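You operate a simulated robot arm through the tools that you are given. There is no shell and no other tool. Be economical: measure what you need, move in short steps, check, and stop when the job is done.

The job below is to be done with a simulated two-armed robot. You get a single attempt, and the scene is never put back.

JOB
Finish rolling the blue band, rack the full core and lay tag 57 on top of it.
Fine: brake to HELD and feed lever off before the core comes off; use the free peg of the core rack.

Only the result counts: the job must be done as asked and must still hold three seconds after the hand-in. Knocking over, shifting, dropping, spilling or breaking anything else fails it.

ROBOT AND FRAMES
Two 7-joint arms with two-finger parallel grippers on one trunk that stands fixed in place. Base frame: the origin is at the foot of the trunk, x ahead of it, y to its left, z up; the work surface is at about z = 780. Units: mm, degrees, N and s.
The left shoulder is at [70, 163, 1220], the right one opposite. With the tool pointing down near the work surface each hand reaches from about 340 to 860 mm from the base axis, measured 20 degrees to its own side. Payload 3.43 kg a hand.
Tool frame (each hand has its own): the origin (TCP) lies between the finger pads and is the grasp point; the fingertips stand 34 mm ahead of it; z points along the fingers, y is the line along which they close. Largest opening 128 mm; finger width 24, thickness 12; the body of the gripper, 48 by 130 mm, starts 96 mm behind the TCP.
Orientation is that of the tool frame in the base frame, as [roll, pitch, yaw] about the fixed x, y, z axes, in that order (R = Rz(yaw) Ry(pitch) Rx(roll)). With the fingers straight down and closing along the base's y, the tool's x points along the base's -x, its y along +y and its z along -z.

CONTROLS
- The arms move only by the tool arm_command. It takes "left_series", "right_series" or both (then of equal length, played together; a hand with none holds still); each is a list of rows, each a list of 2 entries, a list of its own where there are three numbers: the shift along the base's x, y, z in m, then the turn, a rotation vector about the base's x, y, z in degrees. In form: [[[x, y, z], [wx, wy, wz]], ...]. A call has 1 to 10 rows; each row is the pose to reach, as a shift and turn from the pose commanded when the call began. "left_jaw" and "right_jaw" are, for a hand that has rows, the opening in per cent of the stroke, from 0 (shut) to 100 (fully open), set as the call begins (left out, the last holds). Rows are played at 5 a second. More than 50 mm and 8.6 degrees between two rows, or a gripper value outside its range, and nothing of the call is played. Where a pose cannot be reached the arm comes as near as it can. A force on the tool above 40 N (or 10 N above the force at the start of the call, whichever is more), or a blocked arm, ends the call early, and 0.2 s more pass. The fingers move at their own pace (about 153 mm/s each) and stop on an object; they squeeze with about 25 N. The grip force told is the motor's: it shows also when the fingers shut on nothing. Time passes only in rows, and 0.2 s behind the last, so rows that repeat a pose let the fingers close. It gives the time, the measured TCP pose, the force on the tool (base axes), the opening and the grip force at its end, in the units of the frame above (readings bear some noise), with the torque about the TCP (base axes, N m) and any sound that the robot's microphone picked up, and new pictures: "show" is both (left out), scene, wrist or none (wrist: the cameras of the hands that moved).
- Cameras (640 x 400 px; columns grow to the right, rows downward): "scene" is now at [133.4, -6, 1444.1]; the picture's right is [-0.07, -1.00, 0.00], its down [-0.60, 0.04, -0.80] and it looks along [0.80, -0.06, -0.60] (base axes); focal length 310 px, centre (320, 200). "left" rides on the left gripper at [76, 11, -160] in its tool frame; the picture's right is [-0.15, 0.99, 0.00], its down [-0.88, -0.13, -0.46] and it looks along [-0.45, -0.07, 0.89] (tool axes); focal length 234 px, centre (320, 200). "right" rides on the right gripper at [76, -11, -160] in its tool frame; the picture's right is [0.15, 0.99, 0.00], its down [-0.88, 0.13, -0.46] and it looks along [-0.45, 0.07, 0.89] (tool axes); focal length 234 px, centre (320, 200). There is no depth. A picture from a camera that has moved, and an enlarged one, comes with that camera's place and axes in the base frame and with its lens.
- lift_body(by): slides the trunk up (or, below 0, down) by that many mm; the arms and the scene camera ride with it, the base frame stays. It gives what a move gives, with no picture.
- head_to(pan, tilt): turns the head with the scene camera to pan (to the left, within 86 degrees either way) and tilt (down, from -29 to 69), counted from straight ahead of the robot. It gives what a move gives, and a new picture of the scene camera.
- enlarge(camera, box): a new picture of the part [left, top, right, bottom] of that camera's present view, enlarged. It takes no simulated time.
- sign_off(): hands the job in; it is judged then, once.

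Go step by step. Nothing tells you positions but the pictures and the camera data: compare them with the known pose of the tool, close in by small moves and look again before you grip or let go. The budget is 120 turns and 200 pictures, counting those below and the enlarged ones. Unless the task says otherwise, let go and move clear before handing in, and close with one line.

The tools are called by a JSON object that holds its "fn" and its "kwargs". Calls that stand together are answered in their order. arm_command: Moves the arms, as the interface text tells. Its arguments: {"type":"object","properties":{"left_series":{"type":"array","items":{"type":"array"}},"left_jaw":{"type":"number"},"right_series":{"type":"array","items":{"type":"array"}},"right_jaw":{"type":"number"},"show":{"type":"string","enum":["both","scene","wrist","none"]}},"required":[]} The other tools are called the same way: lift_body (by) slides the trunk up or down; head_to (pan, tilt) turns the head that bears the scene camera; enlarge (camera, box) takes an enlarged picture of a part of a camera's view; sign_off () hands the job in.

At the start:

```text
clock: 0.0
left_position: [489.9, 183.5, 1155.8]
left_tcp_rot: [180.0, 0.1, -179.9]
left_ft_force: [1.6, 0.2, 0.2]
left_wrist_torque: [0.03, 0.01, 0.01]
left_width: 128.1
left_grip_force: 0.0
right_position: [544.0, -256.5, 1186.3]
right_tcp_rot: [180.0, 0.1, 180.0]
right_ft_force: [1.2, -0.9, -0.1]
right_wrist_torque: [-0.01, 0.01, 0.0]
right_width: 127.9
right_grip_force: 0.0
trunk travel left (down, up): [-700.0, 240.0]
head pan, tilt: [-4.2, 37.0]
```

scene: 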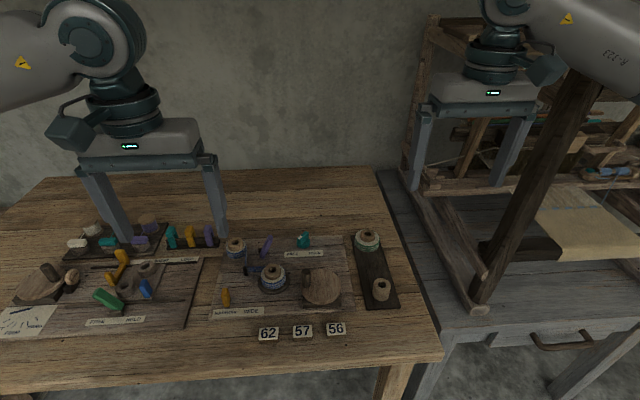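
right: 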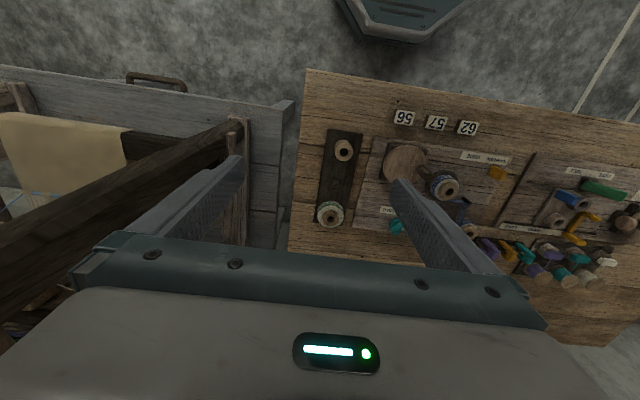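
left: 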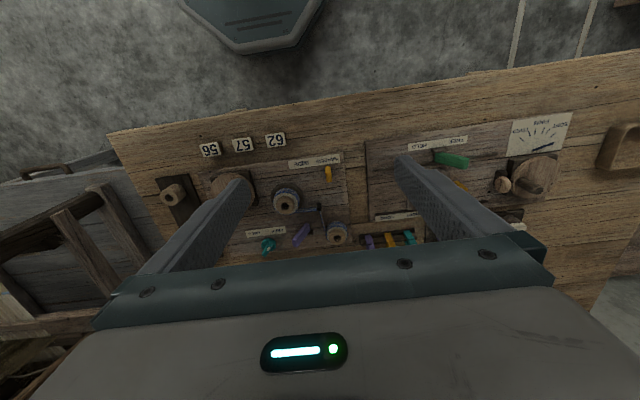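

I see a bench with a winding apparatus, levers, a core rack and tags 62, 57, 56. I'll enlarge the views to read the labels.

{"fn": "enlarge", "kwargs": {"camera": "scene", "box": [200, 220, 360, 320]}}

{"fn": "enlarge", "kwargs": {"camera": "scene", "box": [0, 210, 220, 348]}}

{"fn": "enlarge", "kwargs": {"camera": "scene", "box": [240, 220, 440, 345]}}

{"fn": "enlarge", "kwargs": {"camera": "left", "box": [350, 100, 600, 256]}}

```text
4.00 times, centred on (280, 270) of scene
camera zoom: at [133.4, -6.0, 1444.1], right [-0.07, -1.0, 0.0], down [-0.6, 0.04, -0.8], along [0.8, -0.06, -0.6], focal length 1241 px, centre (480, -80)
```

zoom: 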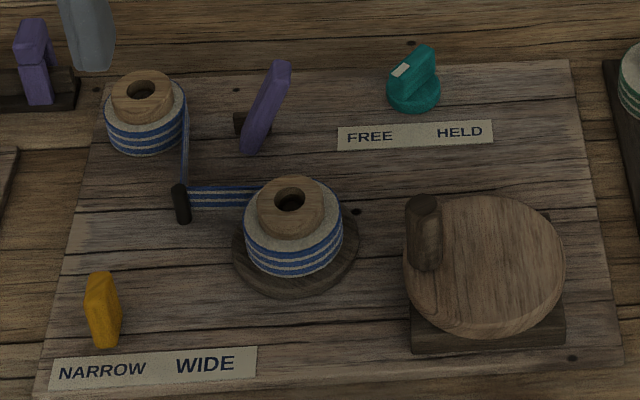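

```text
2.90 times, centred on (110, 279) of scene
camera zoom: at [133.4, -6.0, 1444.1], right [-0.07, -1.0, 0.0], down [-0.6, 0.04, -0.8], along [0.8, -0.06, -0.6], focal length 900 px, centre (929, -29)
```

zoom: 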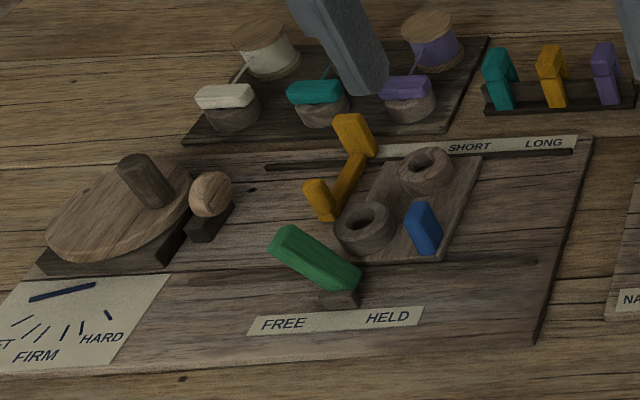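

```text
3.20 times, centred on (340, 282) of scene
camera zoom: at [133.4, -6.0, 1444.1], right [-0.07, -1.0, 0.0], down [-0.6, 0.04, -0.8], along [0.8, -0.06, -0.6], focal length 993 px, centre (256, -64)
```

zoom: 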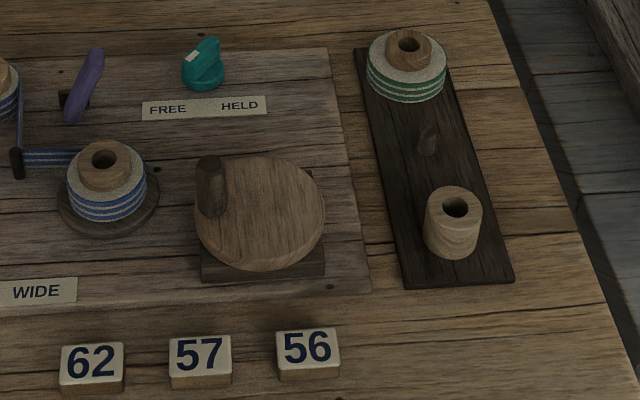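

```text
2.56 times, centred on (475, 178) of left
camera zoom: at [413.5, 193.3, 1314.7], right [0.14, 0.99, 0.0], down [0.88, -0.13, 0.46], along [0.45, -0.07, -0.89], focal length 600 px, centre (-77, 256)
```

zoom: 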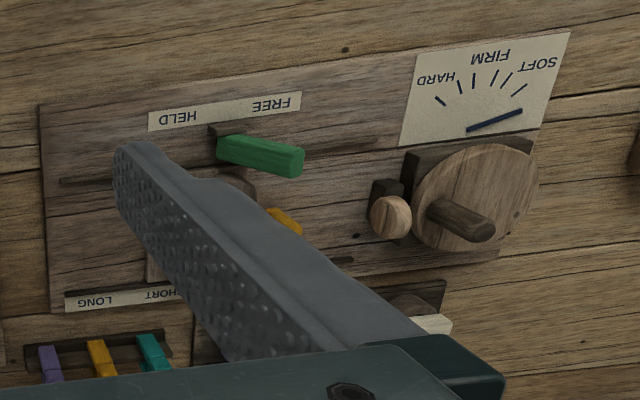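

The right-hand station is the blue band winder: supply core, guide post, driven core, crank wheel, teal brake knob (at FREE), purple lever and yellow lever. The rack's middle peg looks free. I'll clear the left hand and bring the right wrist camera over the station.

{"fn": "arm_command", "kwargs": {"left_series": [[[0, 0.04, 0], [0, 0, 0]], [[0, 0.08, 0], [0, 0, 0]], [[0, 0.12, 0], [0, 0, 0]], [[0, 0.16, 0], [0, 0, 0]], [[0, 0.2, 0], [0, 0, 0]], [[0, 0.2, 0], [0, 0, 0]], [[0, 0.2, 0], [0, 0, 0]], [[0, 0.2, 0], [0, 0, 0]]], "right_series": [[[0, 0.035, -0.01], [0, 0, 0]], [[0, 0.07, -0.03], [0, 0, 0]], [[0, 0.105, -0.05], [0, 0, 0]], [[0, 0.14, -0.07], [0, 0, 0]], [[0, 0.175, -0.09], [0, 0, 0]], [[0, 0.21, -0.12], [0, 0, 0]], [[0, 0.25, -0.15], [0, 0, 0]], [[0, 0.29, -0.17], [0, 0, 0]]], "show": "both"}}

```text
clock: 1.8
left_position: [485.1, 383.3, 1152.6]
left_tcp_rot: [-180.0, 0.0, -179.9]
left_ft_force: [0.1, -0.2, 0.9]
left_wrist_torque: [-0.05, -0.03, 0.01]
left_width: 127.9
left_grip_force: 0.1
right_position: [541.5, 36.3, 1018.5]
right_tcp_rot: [-179.9, 0.0, 180.0]
right_ft_force: [-0.1, -0.6, 0.1]
right_wrist_torque: [-0.01, -0.01, 0.0]
right_width: 128.0
right_grip_force: 0.0
trunk travel left (down, up): [-700.0, 240.0]
head pan, tilt: [-4.2, 37.0]
camera scene: at [133.4, -3.7, 1444.1], right [-0.07, -1.0, 0.0], down [-0.6, 0.04, -0.8], along [0.8, -0.06, -0.6], focal length 310 px, centre (320, 200)
camera right: at [465.9, 25.1, 1176.6], right [-0.15, 0.99, 0.0], down [0.88, 0.13, 0.46], along [0.45, 0.07, -0.89], focal length 234 px, centre (320, 200)
camera left: at [409.9, 394.2, 1312.2], right [0.14, 0.99, 0.0], down [0.88, -0.13, 0.46], along [0.45, -0.07, -0.89], focal length 234 px, centre (320, 200)
```

scene: 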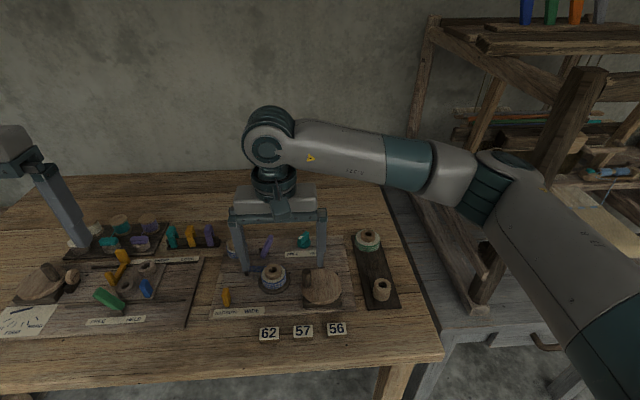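
right: 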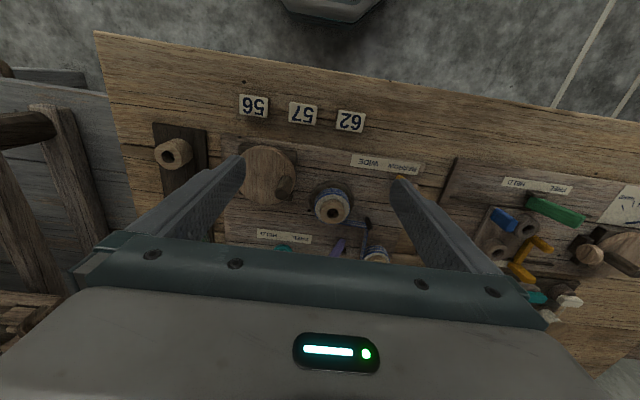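
left: 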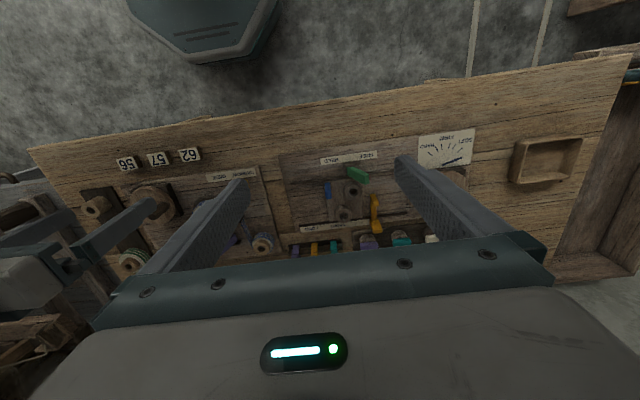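

The right camera now sees most of the station. I'll enlarge it for detail.

{"fn": "enlarge", "kwargs": {"camera": "right", "box": [220, 130, 420, 255]}}

{"fn": "enlarge", "kwargs": {"camera": "scene", "box": [210, 225, 290, 275]}}

```text
3.20 times, centred on (320, 192) of right
camera zoom: at [465.9, 25.1, 1176.6], right [-0.15, 0.99, 0.0], down [0.88, 0.13, 0.46], along [0.45, 0.07, -0.89], focal length 749 px, centre (320, 224)
```

zoom: 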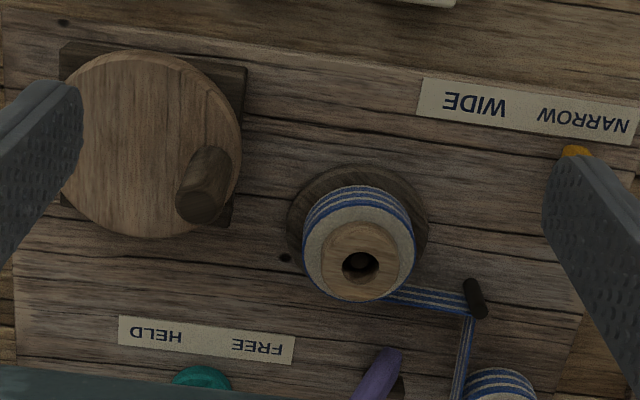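

```text
8.00 times, centred on (250, 250) of scene
camera zoom: at [133.4, -3.7, 1444.1], right [-0.07, -1.0, 0.0], down [-0.6, 0.04, -0.8], along [0.8, -0.06, -0.6], focal length 2483 px, centre (880, -200)
```

zoom: 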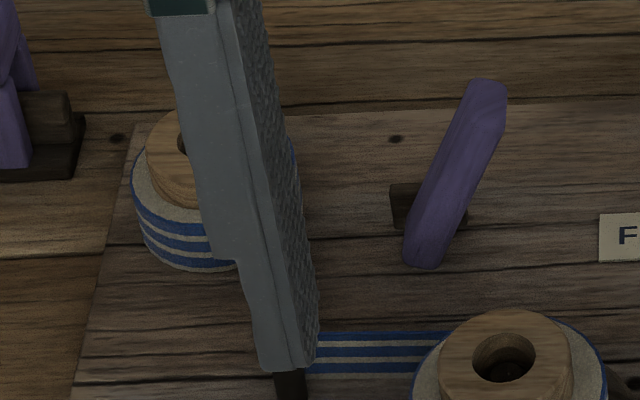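

I want a closer look at the purple lever and teal knob, so I'll move the right camera forward.

{"fn": "arm_command", "kwargs": {"right_series": [[[0.04, 0.01, 0], [0, 0, 0]], [[0.08, 0.02, 0], [0, 0, 0]], [[0.12, 0.03, 0], [0, 0, 0]], [[0.12, 0.03, 0], [0, 0, 0]]], "show": "wrist"}}

{"fn": "enlarge", "kwargs": {"camera": "right", "box": [220, 130, 420, 255]}}

```text
clock: 2.8
left_position: [483.7, 380.4, 1153.6]
left_tcp_rot: [179.9, 0.0, -179.9]
left_ft_force: [-0.1, -0.1, 0.2]
left_wrist_torque: [-0.02, 0.01, -0.01]
left_width: 128.1
left_grip_force: 0.0
right_position: [662.9, 63.1, 1018.2]
right_tcp_rot: [-179.9, 0.1, -179.9]
right_ft_force: [-0.4, 0.5, -0.2]
right_wrist_torque: [-0.02, -0.04, -0.02]
right_width: 128.1
right_grip_force: 0.1
trunk travel left (down, up): [-700.0, 240.0]
head pan, tilt: [-4.2, 37.0]
camera right: at [588.3, 51.6, 1176.4], right [-0.15, 0.99, 0.0], down [0.88, 0.13, 0.46], along [0.45, 0.07, -0.89], focal length 234 px, centre (320, 200)
```

right: 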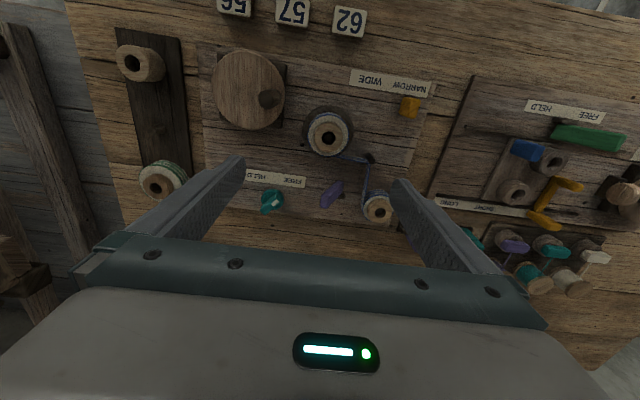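

```text
3.20 times, centred on (320, 192) of right
camera zoom: at [588.3, 51.6, 1176.4], right [-0.15, 0.99, 0.0], down [0.88, 0.13, 0.46], along [0.45, 0.07, -0.89], focal length 749 px, centre (320, 224)
```

zoom: 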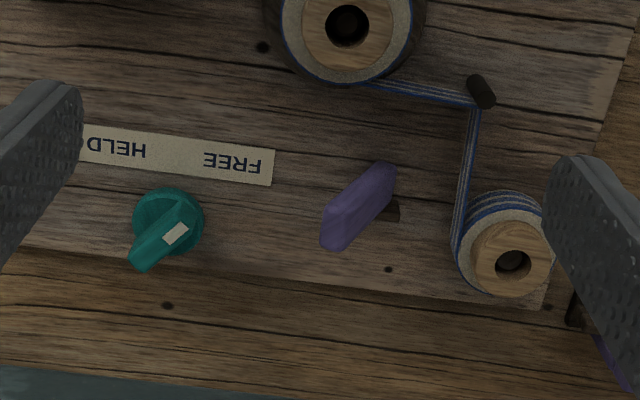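

The purple lever stands upright, leaning right (about y 86 at the top); the teal mark is at FREE. The crank handle is near (624, -8) with its top at z≈864, and the wheel centre is near (617, -43). I'll go above the handle with a narrower jaw to check.

{"fn": "arm_command", "kwargs": {"right_series": [[[-0.015, -0.025, -0.03], [0, 0, 0]], [[-0.03, -0.05, -0.06], [0, 0, 0]], [[-0.039, -0.071, -0.1], [0, 0, 0]], [[-0.039, -0.071, -0.1], [0, 0, 0]]], "right_jaw": 42, "show": "both"}}

{"fn": "enlarge", "kwargs": {"camera": "right", "box": [220, 130, 420, 255]}}

{"fn": "enlarge", "kwargs": {"camera": "scene", "box": [260, 220, 380, 295]}}

```text
clock: 3.8
left_position: [484.4, 382.8, 1153.0]
left_tcp_rot: [-180.0, 0.0, -179.9]
left_ft_force: [-0.1, 0.0, 0.1]
left_wrist_torque: [-0.03, -0.02, 0.02]
left_width: 127.9
left_grip_force: 0.1
right_position: [624.9, -6.9, 914.5]
right_tcp_rot: [-180.0, -0.1, -180.0]
right_ft_force: [-0.2, 0.1, -0.5]
right_wrist_torque: [0.0, 0.0, 0.01]
right_width: 53.9
right_grip_force: 0.0
trunk travel left (down, up): [-700.0, 240.0]
head pan, tilt: [-4.2, 37.0]
camera scene: at [133.1, -5.4, 1444.1], right [-0.07, -1.0, 0.0], down [-0.6, 0.04, -0.8], along [0.8, -0.06, -0.6], focal length 310 px, centre (320, 200)
camera right: at [550.6, -18.0, 1073.9], right [-0.15, 0.99, 0.0], down [0.88, 0.13, 0.46], along [0.45, 0.07, -0.89], focal length 234 px, centre (320, 200)
```

scene: 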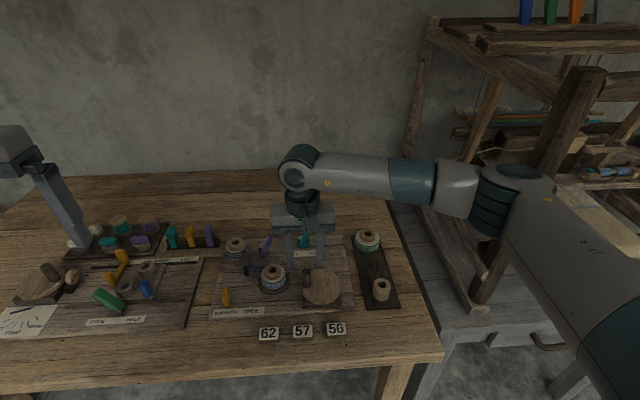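
right: 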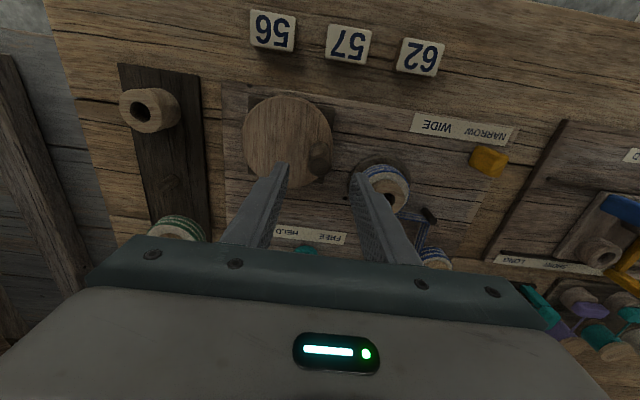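

```text
3.20 times, centred on (320, 192) of right
camera zoom: at [550.6, -18.0, 1073.9], right [-0.15, 0.99, 0.0], down [0.88, 0.13, 0.46], along [0.45, 0.07, -0.89], focal length 749 px, centre (320, 224)
```

zoom: 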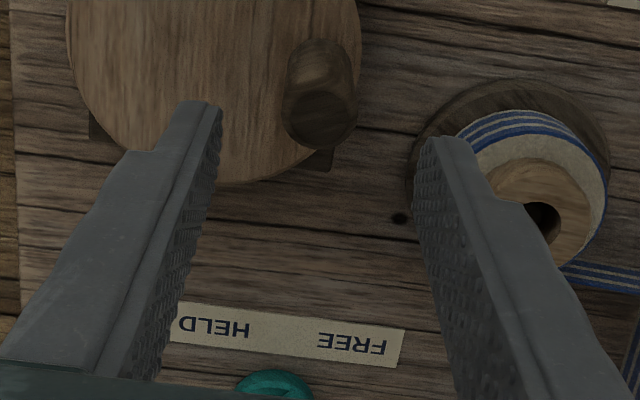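

```text
5.33 times, centred on (320, 258) of scene
camera zoom: at [133.1, -5.4, 1444.1], right [-0.07, -1.0, 0.0], down [-0.6, 0.04, -0.8], along [0.8, -0.06, -0.6], focal length 1655 px, centre (320, -107)
```

zoom: 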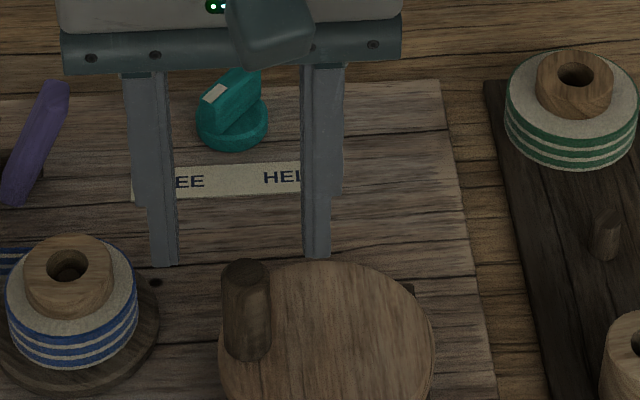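

The handle is centred between the fingers at about (622, -8). I'll go down and grip it.

{"fn": "arm_command", "kwargs": {"right_series": [[[-0.003, -0.001, -0.03], [0, 0, 0]], [[-0.003, -0.001, -0.056], [0, 0, 0]], [[-0.003, -0.001, -0.056], [0, 0, 0]]], "show": "none"}}

{"fn": "arm_command", "kwargs": {"right_series": [[[0, 0, 0], [0, 0, 0]], [[0, 0, 0], [0, 0, 0]], [[0, 0, 0], [0, 0, 0]]], "right_jaw": 0, "show": "both"}}

```text
clock: 4.6
left_position: [484.3, 381.5, 1153.1]
left_tcp_rot: [180.0, 0.0, -179.9]
left_ft_force: [0.4, 0.4, 0.6]
left_wrist_torque: [-0.04, 0.0, -0.03]
left_width: 128.4
left_grip_force: 0.1
right_position: [623.7, -8.5, 860.0]
right_tcp_rot: [180.0, 0.1, -179.9]
right_ft_force: [-0.1, 0.0, 0.2]
right_wrist_torque: [0.01, -0.01, -0.03]
right_width: 53.5
right_grip_force: 0.1
trunk travel left (down, up): [-700.0, 240.0]
head pan, tilt: [-4.2, 37.0]
```

```text
clock: 5.4
left_position: [485.8, 380.6, 1152.2]
left_tcp_rot: [180.0, 0.1, -179.9]
left_ft_force: [-0.2, 0.2, 0.3]
left_wrist_torque: [-0.01, 0.0, 0.02]
left_width: 127.8
left_grip_force: 0.0
right_position: [623.1, -8.6, 860.5]
right_tcp_rot: [-180.0, 0.0, -180.0]
right_ft_force: [1.1, 4.5, -2.3]
right_wrist_torque: [-0.86, -0.11, -0.04]
right_width: 21.4
right_grip_force: 45.2
trunk travel left (down, up): [-700.0, 240.0]
head pan, tilt: [-4.2, 37.0]
camera scene: at [133.7, -5.4, 1444.0], right [-0.07, -1.0, 0.0], down [-0.6, 0.04, -0.8], along [0.8, -0.06, -0.6], focal length 310 px, centre (320, 200)
camera right: at [548.2, -19.3, 1019.3], right [-0.15, 0.99, 0.0], down [0.88, 0.13, 0.46], along [0.45, 0.07, -0.89], focal length 234 px, centre (320, 200)
```

scene: 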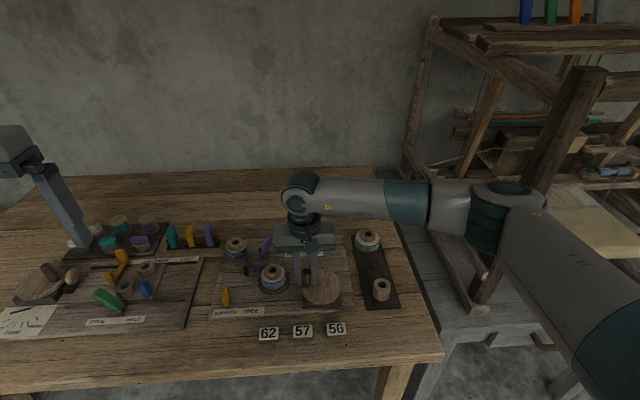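
right: 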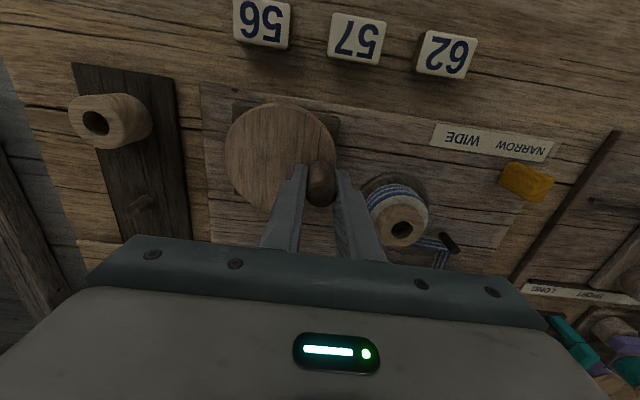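

I've gripped the handle. The band lies on the far side of the driven core, so winding should be clockwise from above; I'll test a small arc that way.

{"fn": "arm_command", "kwargs": {"right_series": [[[0.006, -0.0016, 0], [0, 0, 0]], [[0.0117, -0.0043, 0], [0, 0, 0]], [[0.0168, -0.0081, 0], [0, 0, 0]], [[0.0208, -0.0123, 0], [0, 0, 0]], [[0.0208, -0.0123, 0], [0, 0, 0]]], "show": "wrist"}}

{"fn": "enlarge", "kwargs": {"camera": "scene", "box": [220, 225, 340, 300]}}

```text
clock: 6.6
left_position: [487.4, 385.2, 1150.1]
left_tcp_rot: [-179.8, -0.2, -179.8]
left_ft_force: [0.5, -0.4, 0.4]
left_wrist_torque: [-0.01, 0.0, 0.0]
left_width: 127.8
left_grip_force: 0.1
right_position: [646.5, -16.9, 860.4]
right_tcp_rot: [180.0, 0.2, -180.0]
right_ft_force: [26.4, 29.1, 2.7]
right_wrist_torque: [-1.03, 0.17, -0.18]
right_width: 21.8
right_grip_force: 45.5
trunk travel left (down, up): [-700.0, 240.0]
head pan, tilt: [-4.2, 37.0]
camera right: at [571.1, -28.4, 1019.0], right [-0.15, 0.99, 0.0], down [0.88, 0.13, 0.46], along [0.45, 0.07, -0.89], focal length 234 px, centre (320, 200)
```

right: 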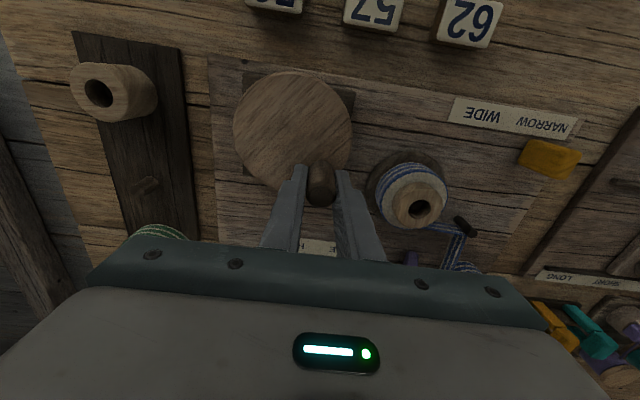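

```text
5.33 times, centred on (280, 262) of scene
camera zoom: at [137.3, -1.0, 1443.8], right [-0.07, -1.0, 0.0], down [-0.6, 0.04, -0.8], along [0.8, -0.06, -0.6], focal length 1655 px, centre (533, -133)
```

zoom: 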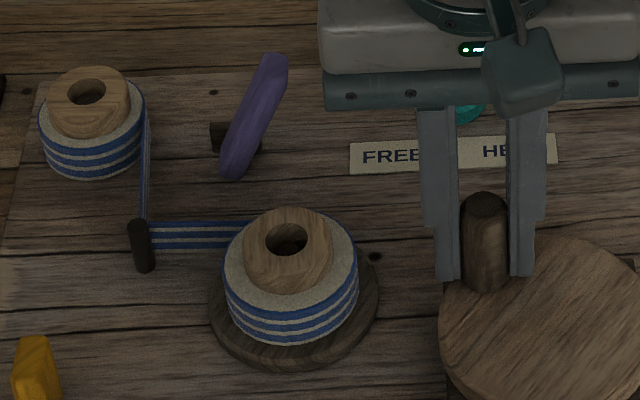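

The force was radial: my circle was too small. Refitting gives a centre of about (621.5, -46) and a radius of about 38, so I'll continue on that arc.

{"fn": "arm_command", "kwargs": {"right_series": [[[0.0067, -0.0007, 0], [0, 0, 0]], [[0.0105, -0.0061, 0], [0, 0, 0]], [[0.0133, -0.0121, 0], [0, 0, 0]], [[0.015, -0.0185, 0], [0, 0, 0]], [[0.0156, -0.0251, 0], [0, 0, 0]], [[0.0156, -0.0251, 0], [0, 0, 0]]], "show": "none"}}

{"fn": "enlarge", "kwargs": {"camera": "scene", "box": [220, 225, 380, 325]}}

```text
clock: 8.0
left_position: [484.8, 381.6, 1153.7]
left_tcp_rot: [-180.0, 0.0, -179.9]
left_ft_force: [0.8, 0.1, -0.2]
left_wrist_torque: [-0.01, -0.04, -0.01]
left_width: 128.0
left_grip_force: 0.1
right_position: [658.6, -47.0, 861.3]
right_tcp_rot: [180.0, 0.1, 179.8]
right_ft_force: [16.5, -1.6, 19.2]
right_wrist_torque: [0.79, 0.89, -0.01]
right_width: 21.4
right_grip_force: 44.8
trunk travel left (down, up): [-700.0, 240.0]
head pan, tilt: [-4.2, 37.0]
```

```text
4.00 times, centred on (300, 275) of scene
camera zoom: at [133.7, -5.9, 1444.2], right [-0.07, -1.0, 0.0], down [-0.6, 0.04, -0.8], along [0.8, -0.06, -0.6], focal length 1241 px, centre (400, -100)
```

zoom: 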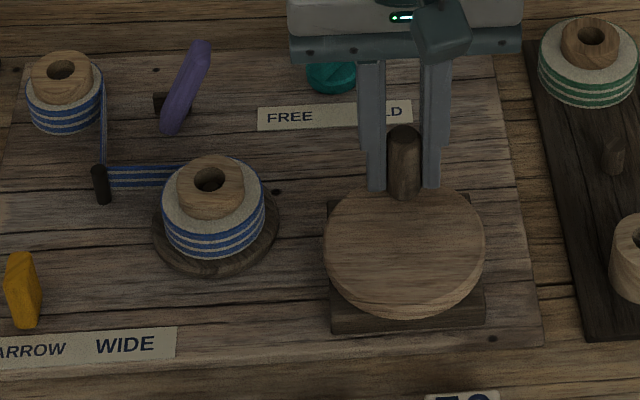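

The crank turns and the band seems to be winding. I'll continue clockwise for a larger arc with the refined circle.

{"fn": "arm_command", "kwargs": {"right_series": [[[-0.0023, -0.0155, 0.001], [0, 0, 0]], [[-0.0116, -0.0282, 0.001], [0, 0, 0]], [[-0.0253, -0.0361, 0.001], [0, 0, 0]], [[-0.041, -0.0378, 0.001], [0, 0, 0]], [[-0.056, -0.0329, 0.001], [0, 0, 0]], [[-0.0677, -0.0223, 0.001], [0, 0, 0]], [[-0.0742, -0.0079, 0.001], [0, 0, 0]], [[-0.0742, 0.0079, 0.001], [0, 0, 0]], [[-0.0742, 0.0079, 0.001], [0, 0, 0]]], "show": "none"}}

{"fn": "enlarge", "kwargs": {"camera": "scene", "box": [220, 225, 380, 325]}}

```text
clock: 10.0
left_position: [487.3, 380.8, 1152.7]
left_tcp_rot: [180.0, -0.1, -180.0]
left_ft_force: [-0.2, -0.1, -0.4]
left_wrist_torque: [-0.01, 0.0, 0.01]
left_width: 128.0
left_grip_force: 0.0
right_position: [587.2, -38.9, 860.1]
right_tcp_rot: [179.9, 0.1, 180.0]
right_ft_force: [27.5, -3.8, 17.4]
right_wrist_torque: [0.73, 0.23, 0.02]
right_width: 21.5
right_grip_force: 45.4
trunk travel left (down, up): [-700.0, 240.0]
head pan, tilt: [-4.2, 37.0]
```

```text
4.00 times, centred on (300, 275) of scene
camera zoom: at [135.2, -7.2, 1444.1], right [-0.07, -1.0, 0.0], down [-0.6, 0.04, -0.8], along [0.8, -0.06, -0.6], focal length 1241 px, centre (400, -100)
```

zoom: 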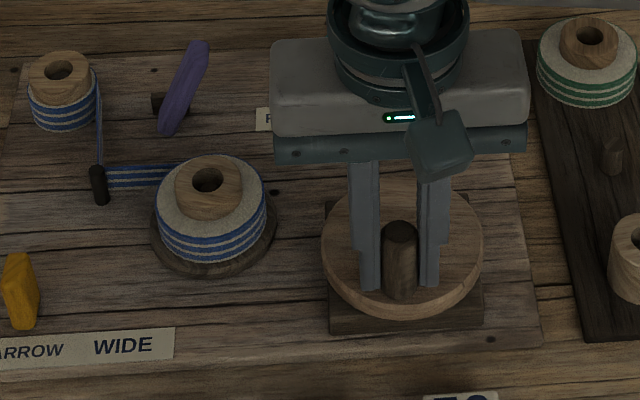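

The supply is shrinking and the driven core growing, so the direction is right. The refitted centre is (625, -45) with radius 36.5, and I'll keep cranking.

{"fn": "arm_command", "kwargs": {"right_series": [[[0.0094, 0.0135, 0.001], [0, 0, 0]], [[0.0204, 0.0241, 0.001], [0, 0, 0]], [[0.0346, 0.0292, 0.001], [0, 0, 0]], [[0.0498, 0.0282, 0.001], [0, 0, 0]], [[0.0632, 0.0211, 0.001], [0, 0, 0]], [[0.0725, 0.0091, 0.001], [0, 0, 0]], [[0.0762, -0.0056, 0.001], [0, 0, 0]], [[0.0735, -0.0206, 0.001], [0, 0, 0]], [[0.0651, -0.0332, 0.001], [0, 0, 0]], [[0.0522, -0.0412, 0.001], [0, 0, 0]]], "show": "none"}}

{"fn": "enlarge", "kwargs": {"camera": "scene", "box": [220, 225, 380, 325]}}

```text
clock: 12.2
left_position: [486.9, 382.9, 1151.2]
left_tcp_rot: [-179.9, -0.1, -179.8]
left_ft_force: [1.1, -0.1, -0.2]
left_wrist_torque: [-0.02, -0.02, -0.01]
left_width: 127.9
left_grip_force: 0.0
right_position: [636.4, -77.7, 860.2]
right_tcp_rot: [-179.9, -0.2, -179.9]
right_ft_force: [-3.1, 8.1, -22.3]
right_wrist_torque: [0.98, 0.5, -0.06]
right_width: 21.4
right_grip_force: 44.8
trunk travel left (down, up): [-700.0, 240.0]
head pan, tilt: [-4.2, 37.0]
```

```text
4.00 times, centred on (300, 275) of scene
camera zoom: at [135.3, -4.8, 1443.7], right [-0.07, -1.0, 0.0], down [-0.6, 0.04, -0.8], along [0.8, -0.06, -0.6], focal length 1241 px, centre (400, -100)
```

zoom: 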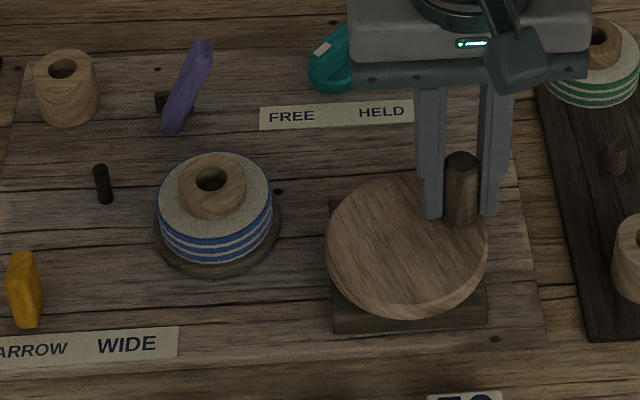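

The supply core is now bare and the whole band is on the driven core, so rolling is finished. I'll release the handle, rise, and look closely at the brake knob and lever.

{"fn": "arm_command", "kwargs": {"right_series": [[[0, 0, 0], [0, 0, 0]], [[0, 0, 0], [0, 0, 0]], [[0, 0, 0.03], [0, 0, 0]], [[0, 0, 0.07], [0, 0, 0]], [[0.01, 0.03, 0.1], [0, 0, 0]], [[0.03, 0.06, 0.1], [0, 0, 0]], [[0.04, 0.08, 0.1], [0, 0, 0]], [[0.04, 0.08, 0.1], [0, 0, 0]]], "right_jaw": 42, "show": "wrist"}}

{"fn": "enlarge", "kwargs": {"camera": "right", "box": [220, 130, 420, 255]}}

{"fn": "enlarge", "kwargs": {"camera": "scene", "box": [250, 220, 330, 270]}}

```text
clock: 14.0
left_position: [484.4, 380.1, 1153.5]
left_tcp_rot: [180.0, 0.1, -180.0]
left_ft_force: [0.6, 0.0, -0.8]
left_wrist_torque: [0.0, 0.0, -0.02]
left_width: 127.8
left_grip_force: 0.1
right_position: [676.5, -0.8, 965.2]
right_tcp_rot: [-180.0, 0.0, 180.0]
right_ft_force: [-0.1, -0.8, -0.2]
right_wrist_torque: [0.02, -0.01, 0.01]
right_width: 54.0
right_grip_force: 0.1
trunk travel left (down, up): [-700.0, 240.0]
head pan, tilt: [-4.2, 37.0]
camera right: at [600.9, -11.7, 1122.8], right [-0.15, 0.99, 0.0], down [0.88, 0.13, 0.46], along [0.45, 0.07, -0.89], focal length 234 px, centre (320, 200)
```

right: 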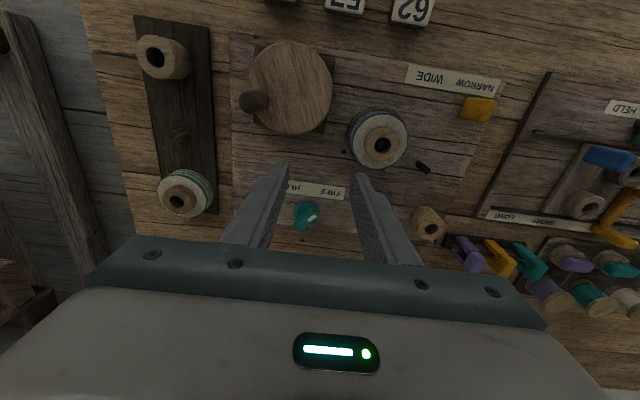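

```text
3.20 times, centred on (320, 192) of right
camera zoom: at [600.9, -11.7, 1122.8], right [-0.15, 0.99, 0.0], down [0.88, 0.13, 0.46], along [0.45, 0.07, -0.89], focal length 749 px, centre (320, 224)
```

zoom: 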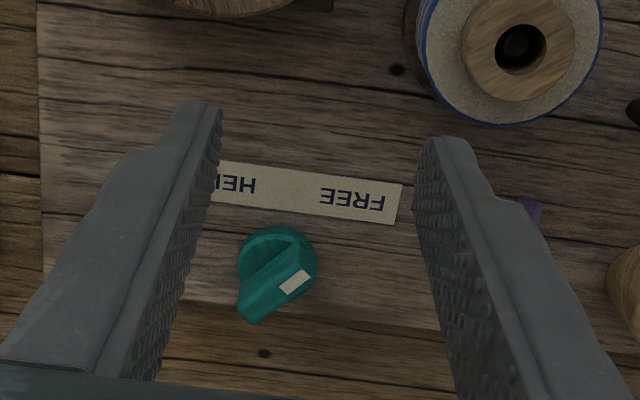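

```text
8.00 times, centred on (290, 245) of scene
camera zoom: at [133.3, -6.3, 1444.1], right [-0.07, -1.0, 0.0], down [-0.6, 0.04, -0.8], along [0.8, -0.06, -0.6], focal length 2483 px, centre (560, -160)
```

zoom: 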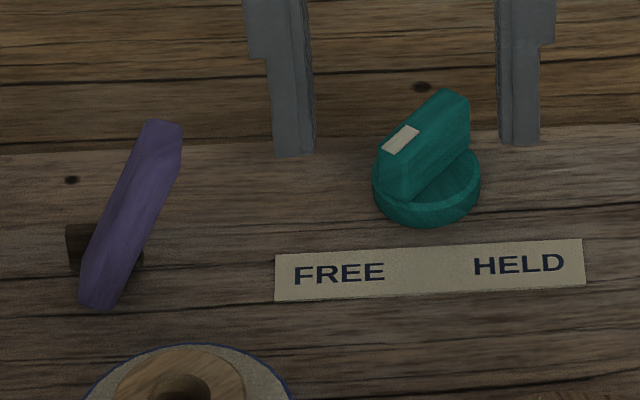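

The knob is a fin, about 33 mm long and centred near (786, -4), with its mark end toward FREE (near-left). I'll turn the right hand -40° about z so it straddles the fin, and hover above it.

{"fn": "arm_command", "kwargs": {"right_series": [[[0.022, -0.001, -0.015], [0, 0, -8]], [[0.044, -0.001, -0.03], [0, 0, -16]], [[0.066, -0.002, -0.045], [0, 0, -24]], [[0.088, -0.003, -0.06], [0, 0, -32]], [[0.11, -0.003, -0.085], [0, 0, -40]], [[0.11, -0.003, -0.085], [0, 0, -40]], [[0.11, -0.003, -0.085], [0, 0, -40]]], "right_jaw": 40, "show": "wrist"}}

{"fn": "enlarge", "kwargs": {"camera": "right", "box": [240, 130, 400, 230]}}

{"fn": "enlarge", "kwargs": {"camera": "scene", "box": [250, 205, 346, 265]}}

```text
clock: 15.6
left_position: [485.8, 380.8, 1152.6]
left_tcp_rot: [180.0, -0.1, -179.9]
left_ft_force: [0.0, 0.2, -0.9]
left_wrist_torque: [-0.02, 0.02, 0.02]
left_width: 127.8
left_grip_force: 0.1
right_position: [784.6, -1.3, 877.4]
right_tcp_rot: [-180.0, 0.0, 140.0]
right_ft_force: [-0.3, 0.3, 0.2]
right_wrist_torque: [0.04, 0.03, 0.0]
right_width: 51.3
right_grip_force: 0.1
trunk travel left (down, up): [-700.0, 240.0]
head pan, tilt: [-4.2, 37.0]
camera right: at [721.0, 37.9, 1035.6], right [0.52, 0.85, 0.0], down [0.76, -0.47, 0.46], along [0.39, -0.24, -0.89], focal length 234 px, centre (320, 200)
```

right: 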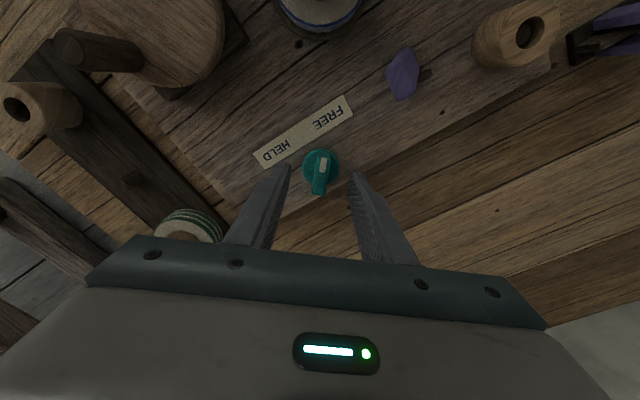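

```text
4.00 times, centred on (320, 180) of right
camera zoom: at [721.0, 37.9, 1035.6], right [0.52, 0.85, 0.0], down [0.76, -0.47, 0.46], along [0.39, -0.24, -0.89], focal length 937 px, centre (320, 280)
```

zoom: 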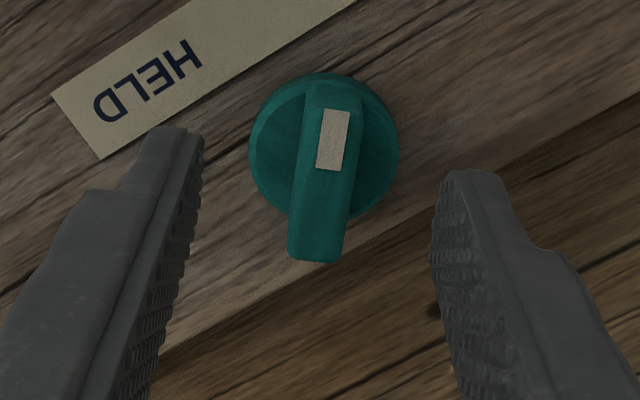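

```text
6.67 times, centred on (298, 235) of scene
camera zoom: at [133.6, -5.9, 1444.1], right [-0.07, -1.0, 0.0], down [-0.6, 0.04, -0.8], along [0.8, -0.06, -0.6], focal length 2069 px, centre (467, -33)
```

zoom: 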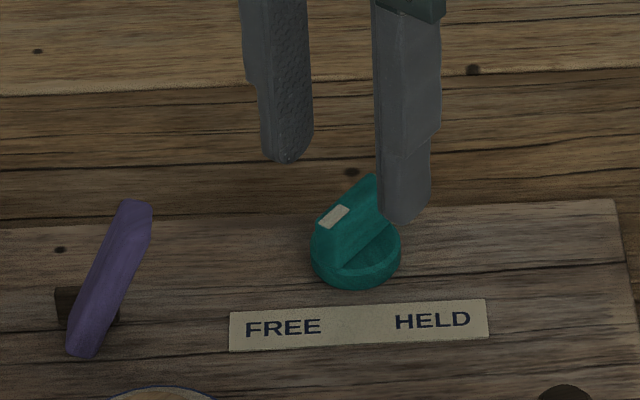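

The knob centre is about (791, -4) and the fin is aligned with my fingers. I'll go down around the fin and close.

{"fn": "arm_command", "kwargs": {"right_series": [[[0.0064, -0.0027, 0], [0, 0, -1]], [[0.0064, -0.0027, -0.02], [0, 0, -1]], [[0.0064, -0.0027, -0.037], [0, 0, -1]], [[0.0064, -0.0027, -0.037], [0, 0, -1]]], "show": "wrist"}}

{"fn": "enlarge", "kwargs": {"camera": "scene", "box": [250, 205, 346, 265]}}

```text
clock: 16.6
left_position: [483.9, 382.7, 1153.3]
left_tcp_rot: [-179.8, 0.0, -179.9]
left_ft_force: [-0.8, -0.5, 0.0]
left_wrist_torque: [-0.03, -0.02, 0.03]
left_width: 128.1
left_grip_force: 0.2
right_position: [785.4, -7.3, 839.5]
right_tcp_rot: [-179.9, 0.1, 139.0]
right_ft_force: [-0.2, 0.4, 0.3]
right_wrist_torque: [0.03, -0.03, 0.03]
right_width: 51.0
right_grip_force: 0.1
right hand out of reach, approached as far as the arm can: row 3, 4
trunk travel left (down, up): [-700.0, 240.0]
head pan, tilt: [-4.2, 37.0]
camera right: at [722.0, 34.2, 999.0], right [0.54, 0.84, 0.0], down [0.75, -0.48, 0.46], along [0.38, -0.25, -0.89], focal length 234 px, centre (320, 200)
```

right: 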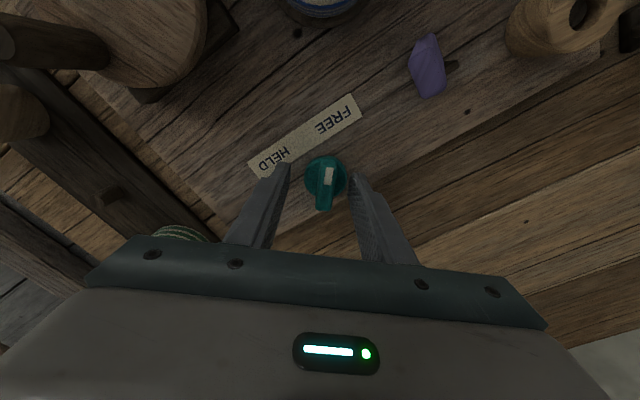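

```text
6.67 times, centred on (298, 235) of scene
camera zoom: at [133.0, -5.0, 1444.1], right [-0.07, -1.0, 0.0], down [-0.6, 0.04, -0.8], along [0.8, -0.06, -0.6], focal length 2069 px, centre (467, -33)
```

zoom: 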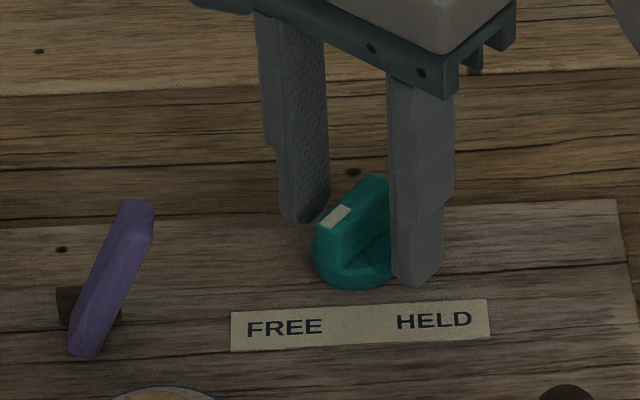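

The right arm is at the limit of its reach here. I'll raise the hand and lower the trunk about 120 mm to gain reach.

{"fn": "arm_command", "kwargs": {"right_series": [[[-0.02, 0, 0.05], [0, 0, 0]], [[-0.03, 0, 0.1], [0, 0, 0]], [[-0.04, 0, 0.15], [0, 0, 0]], [[-0.04, 0, 0.17], [0, 0, 0]]], "show": "none"}}

{"fn": "lift_body", "kwargs": {"by": -120}}

```text
refused: row 1 steps farther than a row can; nothing moved
```

```text
clock: 17.2
left_position: [484.2, 380.6, 1130.9]
left_tcp_rot: [-179.9, 0.0, -180.0]
left_ft_force: [0.2, -0.6, 0.0]
left_wrist_torque: [0.0, 0.05, 0.0]
left_width: 128.1
left_grip_force: 0.1
right_position: [788.3, -6.1, 824.6]
right_tcp_rot: [179.9, 0.2, 139.0]
right_ft_force: [-6.0, -1.6, 12.0]
right_wrist_torque: [-0.24, 0.59, -0.16]
right_width: 53.9
right_grip_force: 2.6
trunk travel left (down, up): [-677.0, 263.0]
head pan, tilt: [-4.2, 37.0]
stopped: the force on the tool passed its limit at 50 N (the readings are from after the stop); the commanded pose is now the measured one
```

The arm move was refused but the trunk still lowered about 22 mm, and the fingers touched down before it stopped. I'll back off upward and check the knob.

{"fn": "arm_command", "kwargs": {"right_series": [[[0, 0, 0.02], [0, 0, 0]], [[-0.01, 0, 0.06], [0, 0, 0]], [[-0.02, 0, 0.1], [0, 0, 0]], [[-0.03, 0, 0.14], [0, 0, 0]], [[-0.04, 0, 0.18], [0, 0, 0]], [[-0.04, 0, 0.18], [0, 0, 0]]], "show": "scene"}}

{"fn": "enlarge", "kwargs": {"camera": "scene", "box": [220, 205, 380, 305]}}

```text
clock: 18.6
left_position: [485.1, 381.8, 1127.8]
left_tcp_rot: [-180.0, -0.1, -179.9]
left_ft_force: [0.0, -0.8, 0.2]
left_wrist_torque: [0.01, 0.01, 0.01]
left_width: 128.0
left_grip_force: 0.1
right_position: [746.8, -8.1, 1001.8]
right_tcp_rot: [179.9, 0.0, 139.0]
right_ft_force: [-0.4, 0.0, 0.3]
right_wrist_torque: [0.01, 0.01, 0.01]
right_width: 51.2
right_grip_force: 0.1
trunk travel left (down, up): [-677.0, 263.0]
head pan, tilt: [-4.2, 37.0]
camera scene: at [134.2, -5.6, 1420.6], right [-0.07, -1.0, 0.0], down [-0.6, 0.04, -0.8], along [0.8, -0.06, -0.6], focal length 310 px, centre (320, 200)
```

scene: 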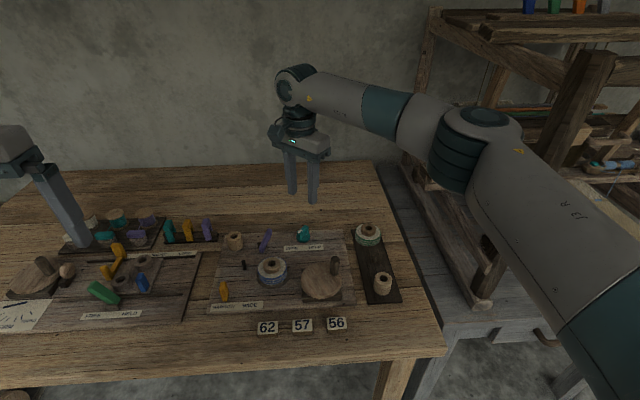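

```text
4.00 times, centred on (300, 255) of scene
camera zoom: at [134.2, -5.6, 1420.6], right [-0.07, -1.0, 0.0], down [-0.6, 0.04, -0.8], along [0.8, -0.06, -0.6], focal length 1241 px, centre (400, -20)
```

zoom: 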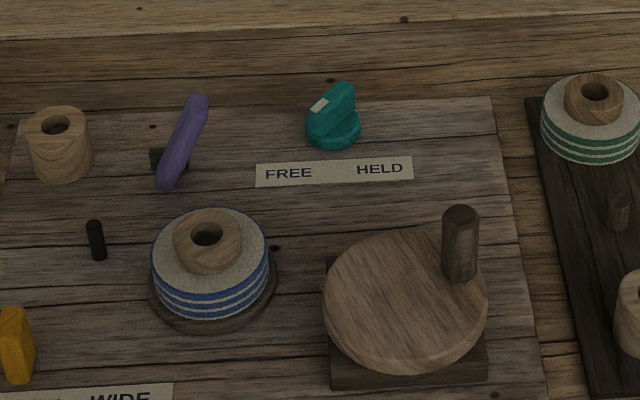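

No harm done: the knob is unchanged, and the board top is at about z = 790. Now I'll lower the trunk 100 mm with the hand well clear.

{"fn": "lift_body", "kwargs": {"by": -100}}

```text
clock: 19.9
left_position: [484.1, 380.2, 1029.5]
left_tcp_rot: [180.0, 0.0, -179.9]
left_ft_force: [0.6, 0.3, -0.4]
left_wrist_torque: [-0.03, -0.02, 0.0]
left_width: 128.3
left_grip_force: 0.0
right_position: [746.6, -8.3, 903.8]
right_tcp_rot: [179.9, 0.1, 139.0]
right_ft_force: [0.0, 0.3, -0.1]
right_wrist_torque: [0.02, -0.02, 0.0]
right_width: 51.2
right_grip_force: 0.1
trunk travel left (down, up): [-577.0, 363.0]
head pan, tilt: [-4.2, 37.0]
```

Now I'll go over the knob at (791, -4) and look.

{"fn": "arm_command", "kwargs": {"right_series": [[[0.022, 0.002, -0.01], [0, 0, 0]], [[0.044, 0.0043, -0.03], [0, 0, 0]], [[0.044, 0.0043, -0.03], [0, 0, 0]], [[0.044, 0.0043, -0.03], [0, 0, 0]]], "show": "wrist"}}

{"fn": "enlarge", "kwargs": {"camera": "right", "box": [240, 130, 400, 230]}}

```text
clock: 20.9
left_position: [485.6, 381.4, 1029.7]
left_tcp_rot: [-179.9, 0.0, -179.9]
left_ft_force: [-0.1, 0.3, -0.1]
left_wrist_torque: [0.0, 0.02, 0.0]
left_width: 128.2
left_grip_force: 0.1
right_position: [790.7, -3.8, 874.2]
right_tcp_rot: [180.0, 0.1, 139.0]
right_ft_force: [0.6, 0.1, -0.4]
right_wrist_torque: [0.0, 0.01, 0.01]
right_width: 51.3
right_grip_force: 0.0
trunk travel left (down, up): [-577.0, 363.0]
head pan, tilt: [-4.2, 37.0]
camera right: at [726.7, 38.0, 1031.4], right [0.54, 0.84, 0.0], down [0.75, -0.48, 0.46], along [0.39, -0.24, -0.89], focal length 234 px, centre (320, 200)
```

right: 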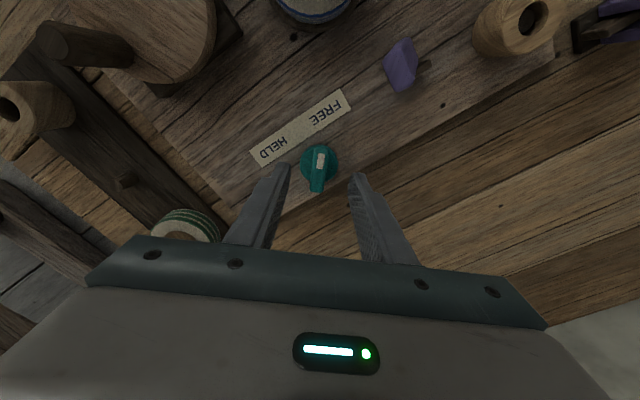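

```text
4.00 times, centred on (320, 180) of right
camera zoom: at [726.7, 38.0, 1031.4], right [0.54, 0.84, 0.0], down [0.75, -0.48, 0.46], along [0.39, -0.24, -0.89], focal length 937 px, centre (320, 280)
```

zoom: 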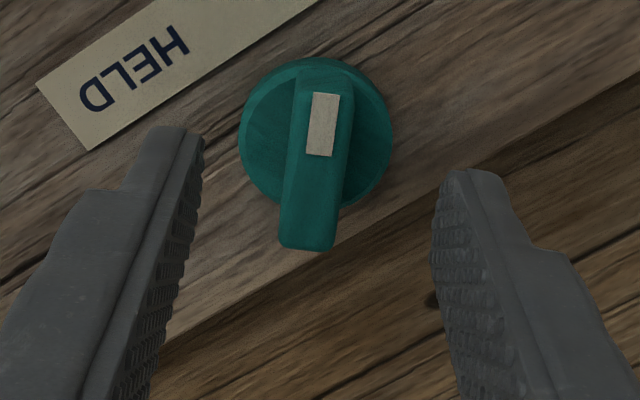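

I'm well aligned, so I'll go down to tip height ~805 and close.

{"fn": "arm_command", "kwargs": {"right_series": [[[0.001, 0.0005, -0.018], [0, 0, -1]], [[0.001, 0.0005, -0.035], [0, 0, -1]], [[0.001, 0.0005, -0.035], [0, 0, -1]]], "show": "none"}}

{"fn": "arm_command", "kwargs": {"right_series": [[[0, 0, 0], [0, 0, 0]], [[0, 0, 0], [0, 0, 0]], [[0, 0, 0], [0, 0, 0]]], "right_jaw": 0, "show": "none"}}

{"fn": "enlarge", "kwargs": {"camera": "scene", "box": [250, 205, 346, 265]}}

```text
clock: 21.7
left_position: [484.1, 381.9, 1029.4]
left_tcp_rot: [-180.0, 0.0, -179.8]
left_ft_force: [-0.2, -0.6, 0.0]
left_wrist_torque: [-0.06, -0.02, 0.0]
left_width: 128.2
left_grip_force: 0.1
right_position: [789.8, -3.1, 837.8]
right_tcp_rot: [180.0, 0.1, 137.9]
right_ft_force: [0.1, -0.3, 0.6]
right_wrist_torque: [0.0, -0.01, 0.0]
right_width: 51.1
right_grip_force: 0.1
trunk travel left (down, up): [-577.0, 363.0]
head pan, tilt: [-4.2, 37.0]
```

```text
clock: 22.5
left_position: [484.5, 380.1, 1029.0]
left_tcp_rot: [-180.0, 0.0, -179.9]
left_ft_force: [-0.3, -0.2, -0.4]
left_wrist_torque: [0.02, 0.03, 0.02]
left_width: 128.2
left_grip_force: 0.0
right_position: [788.7, -3.5, 838.3]
right_tcp_rot: [180.0, 0.2, 138.0]
right_ft_force: [-4.2, -2.6, -1.2]
right_wrist_torque: [-0.31, 0.04, -0.02]
right_width: 39.6
right_grip_force: 44.4
trunk travel left (down, up): [-577.0, 363.0]
head pan, tilt: [-4.2, 37.0]
```

```text
6.67 times, centred on (298, 235) of scene
camera zoom: at [133.0, -6.2, 1320.7], right [-0.07, -1.0, 0.0], down [-0.6, 0.04, -0.8], along [0.8, -0.06, -0.6], focal length 2069 px, centre (467, -33)
```

zoom: 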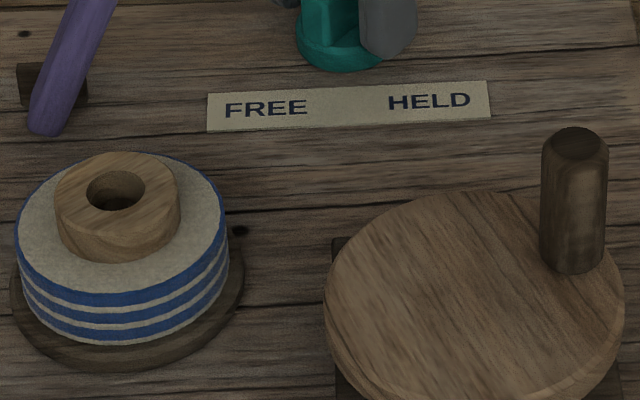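

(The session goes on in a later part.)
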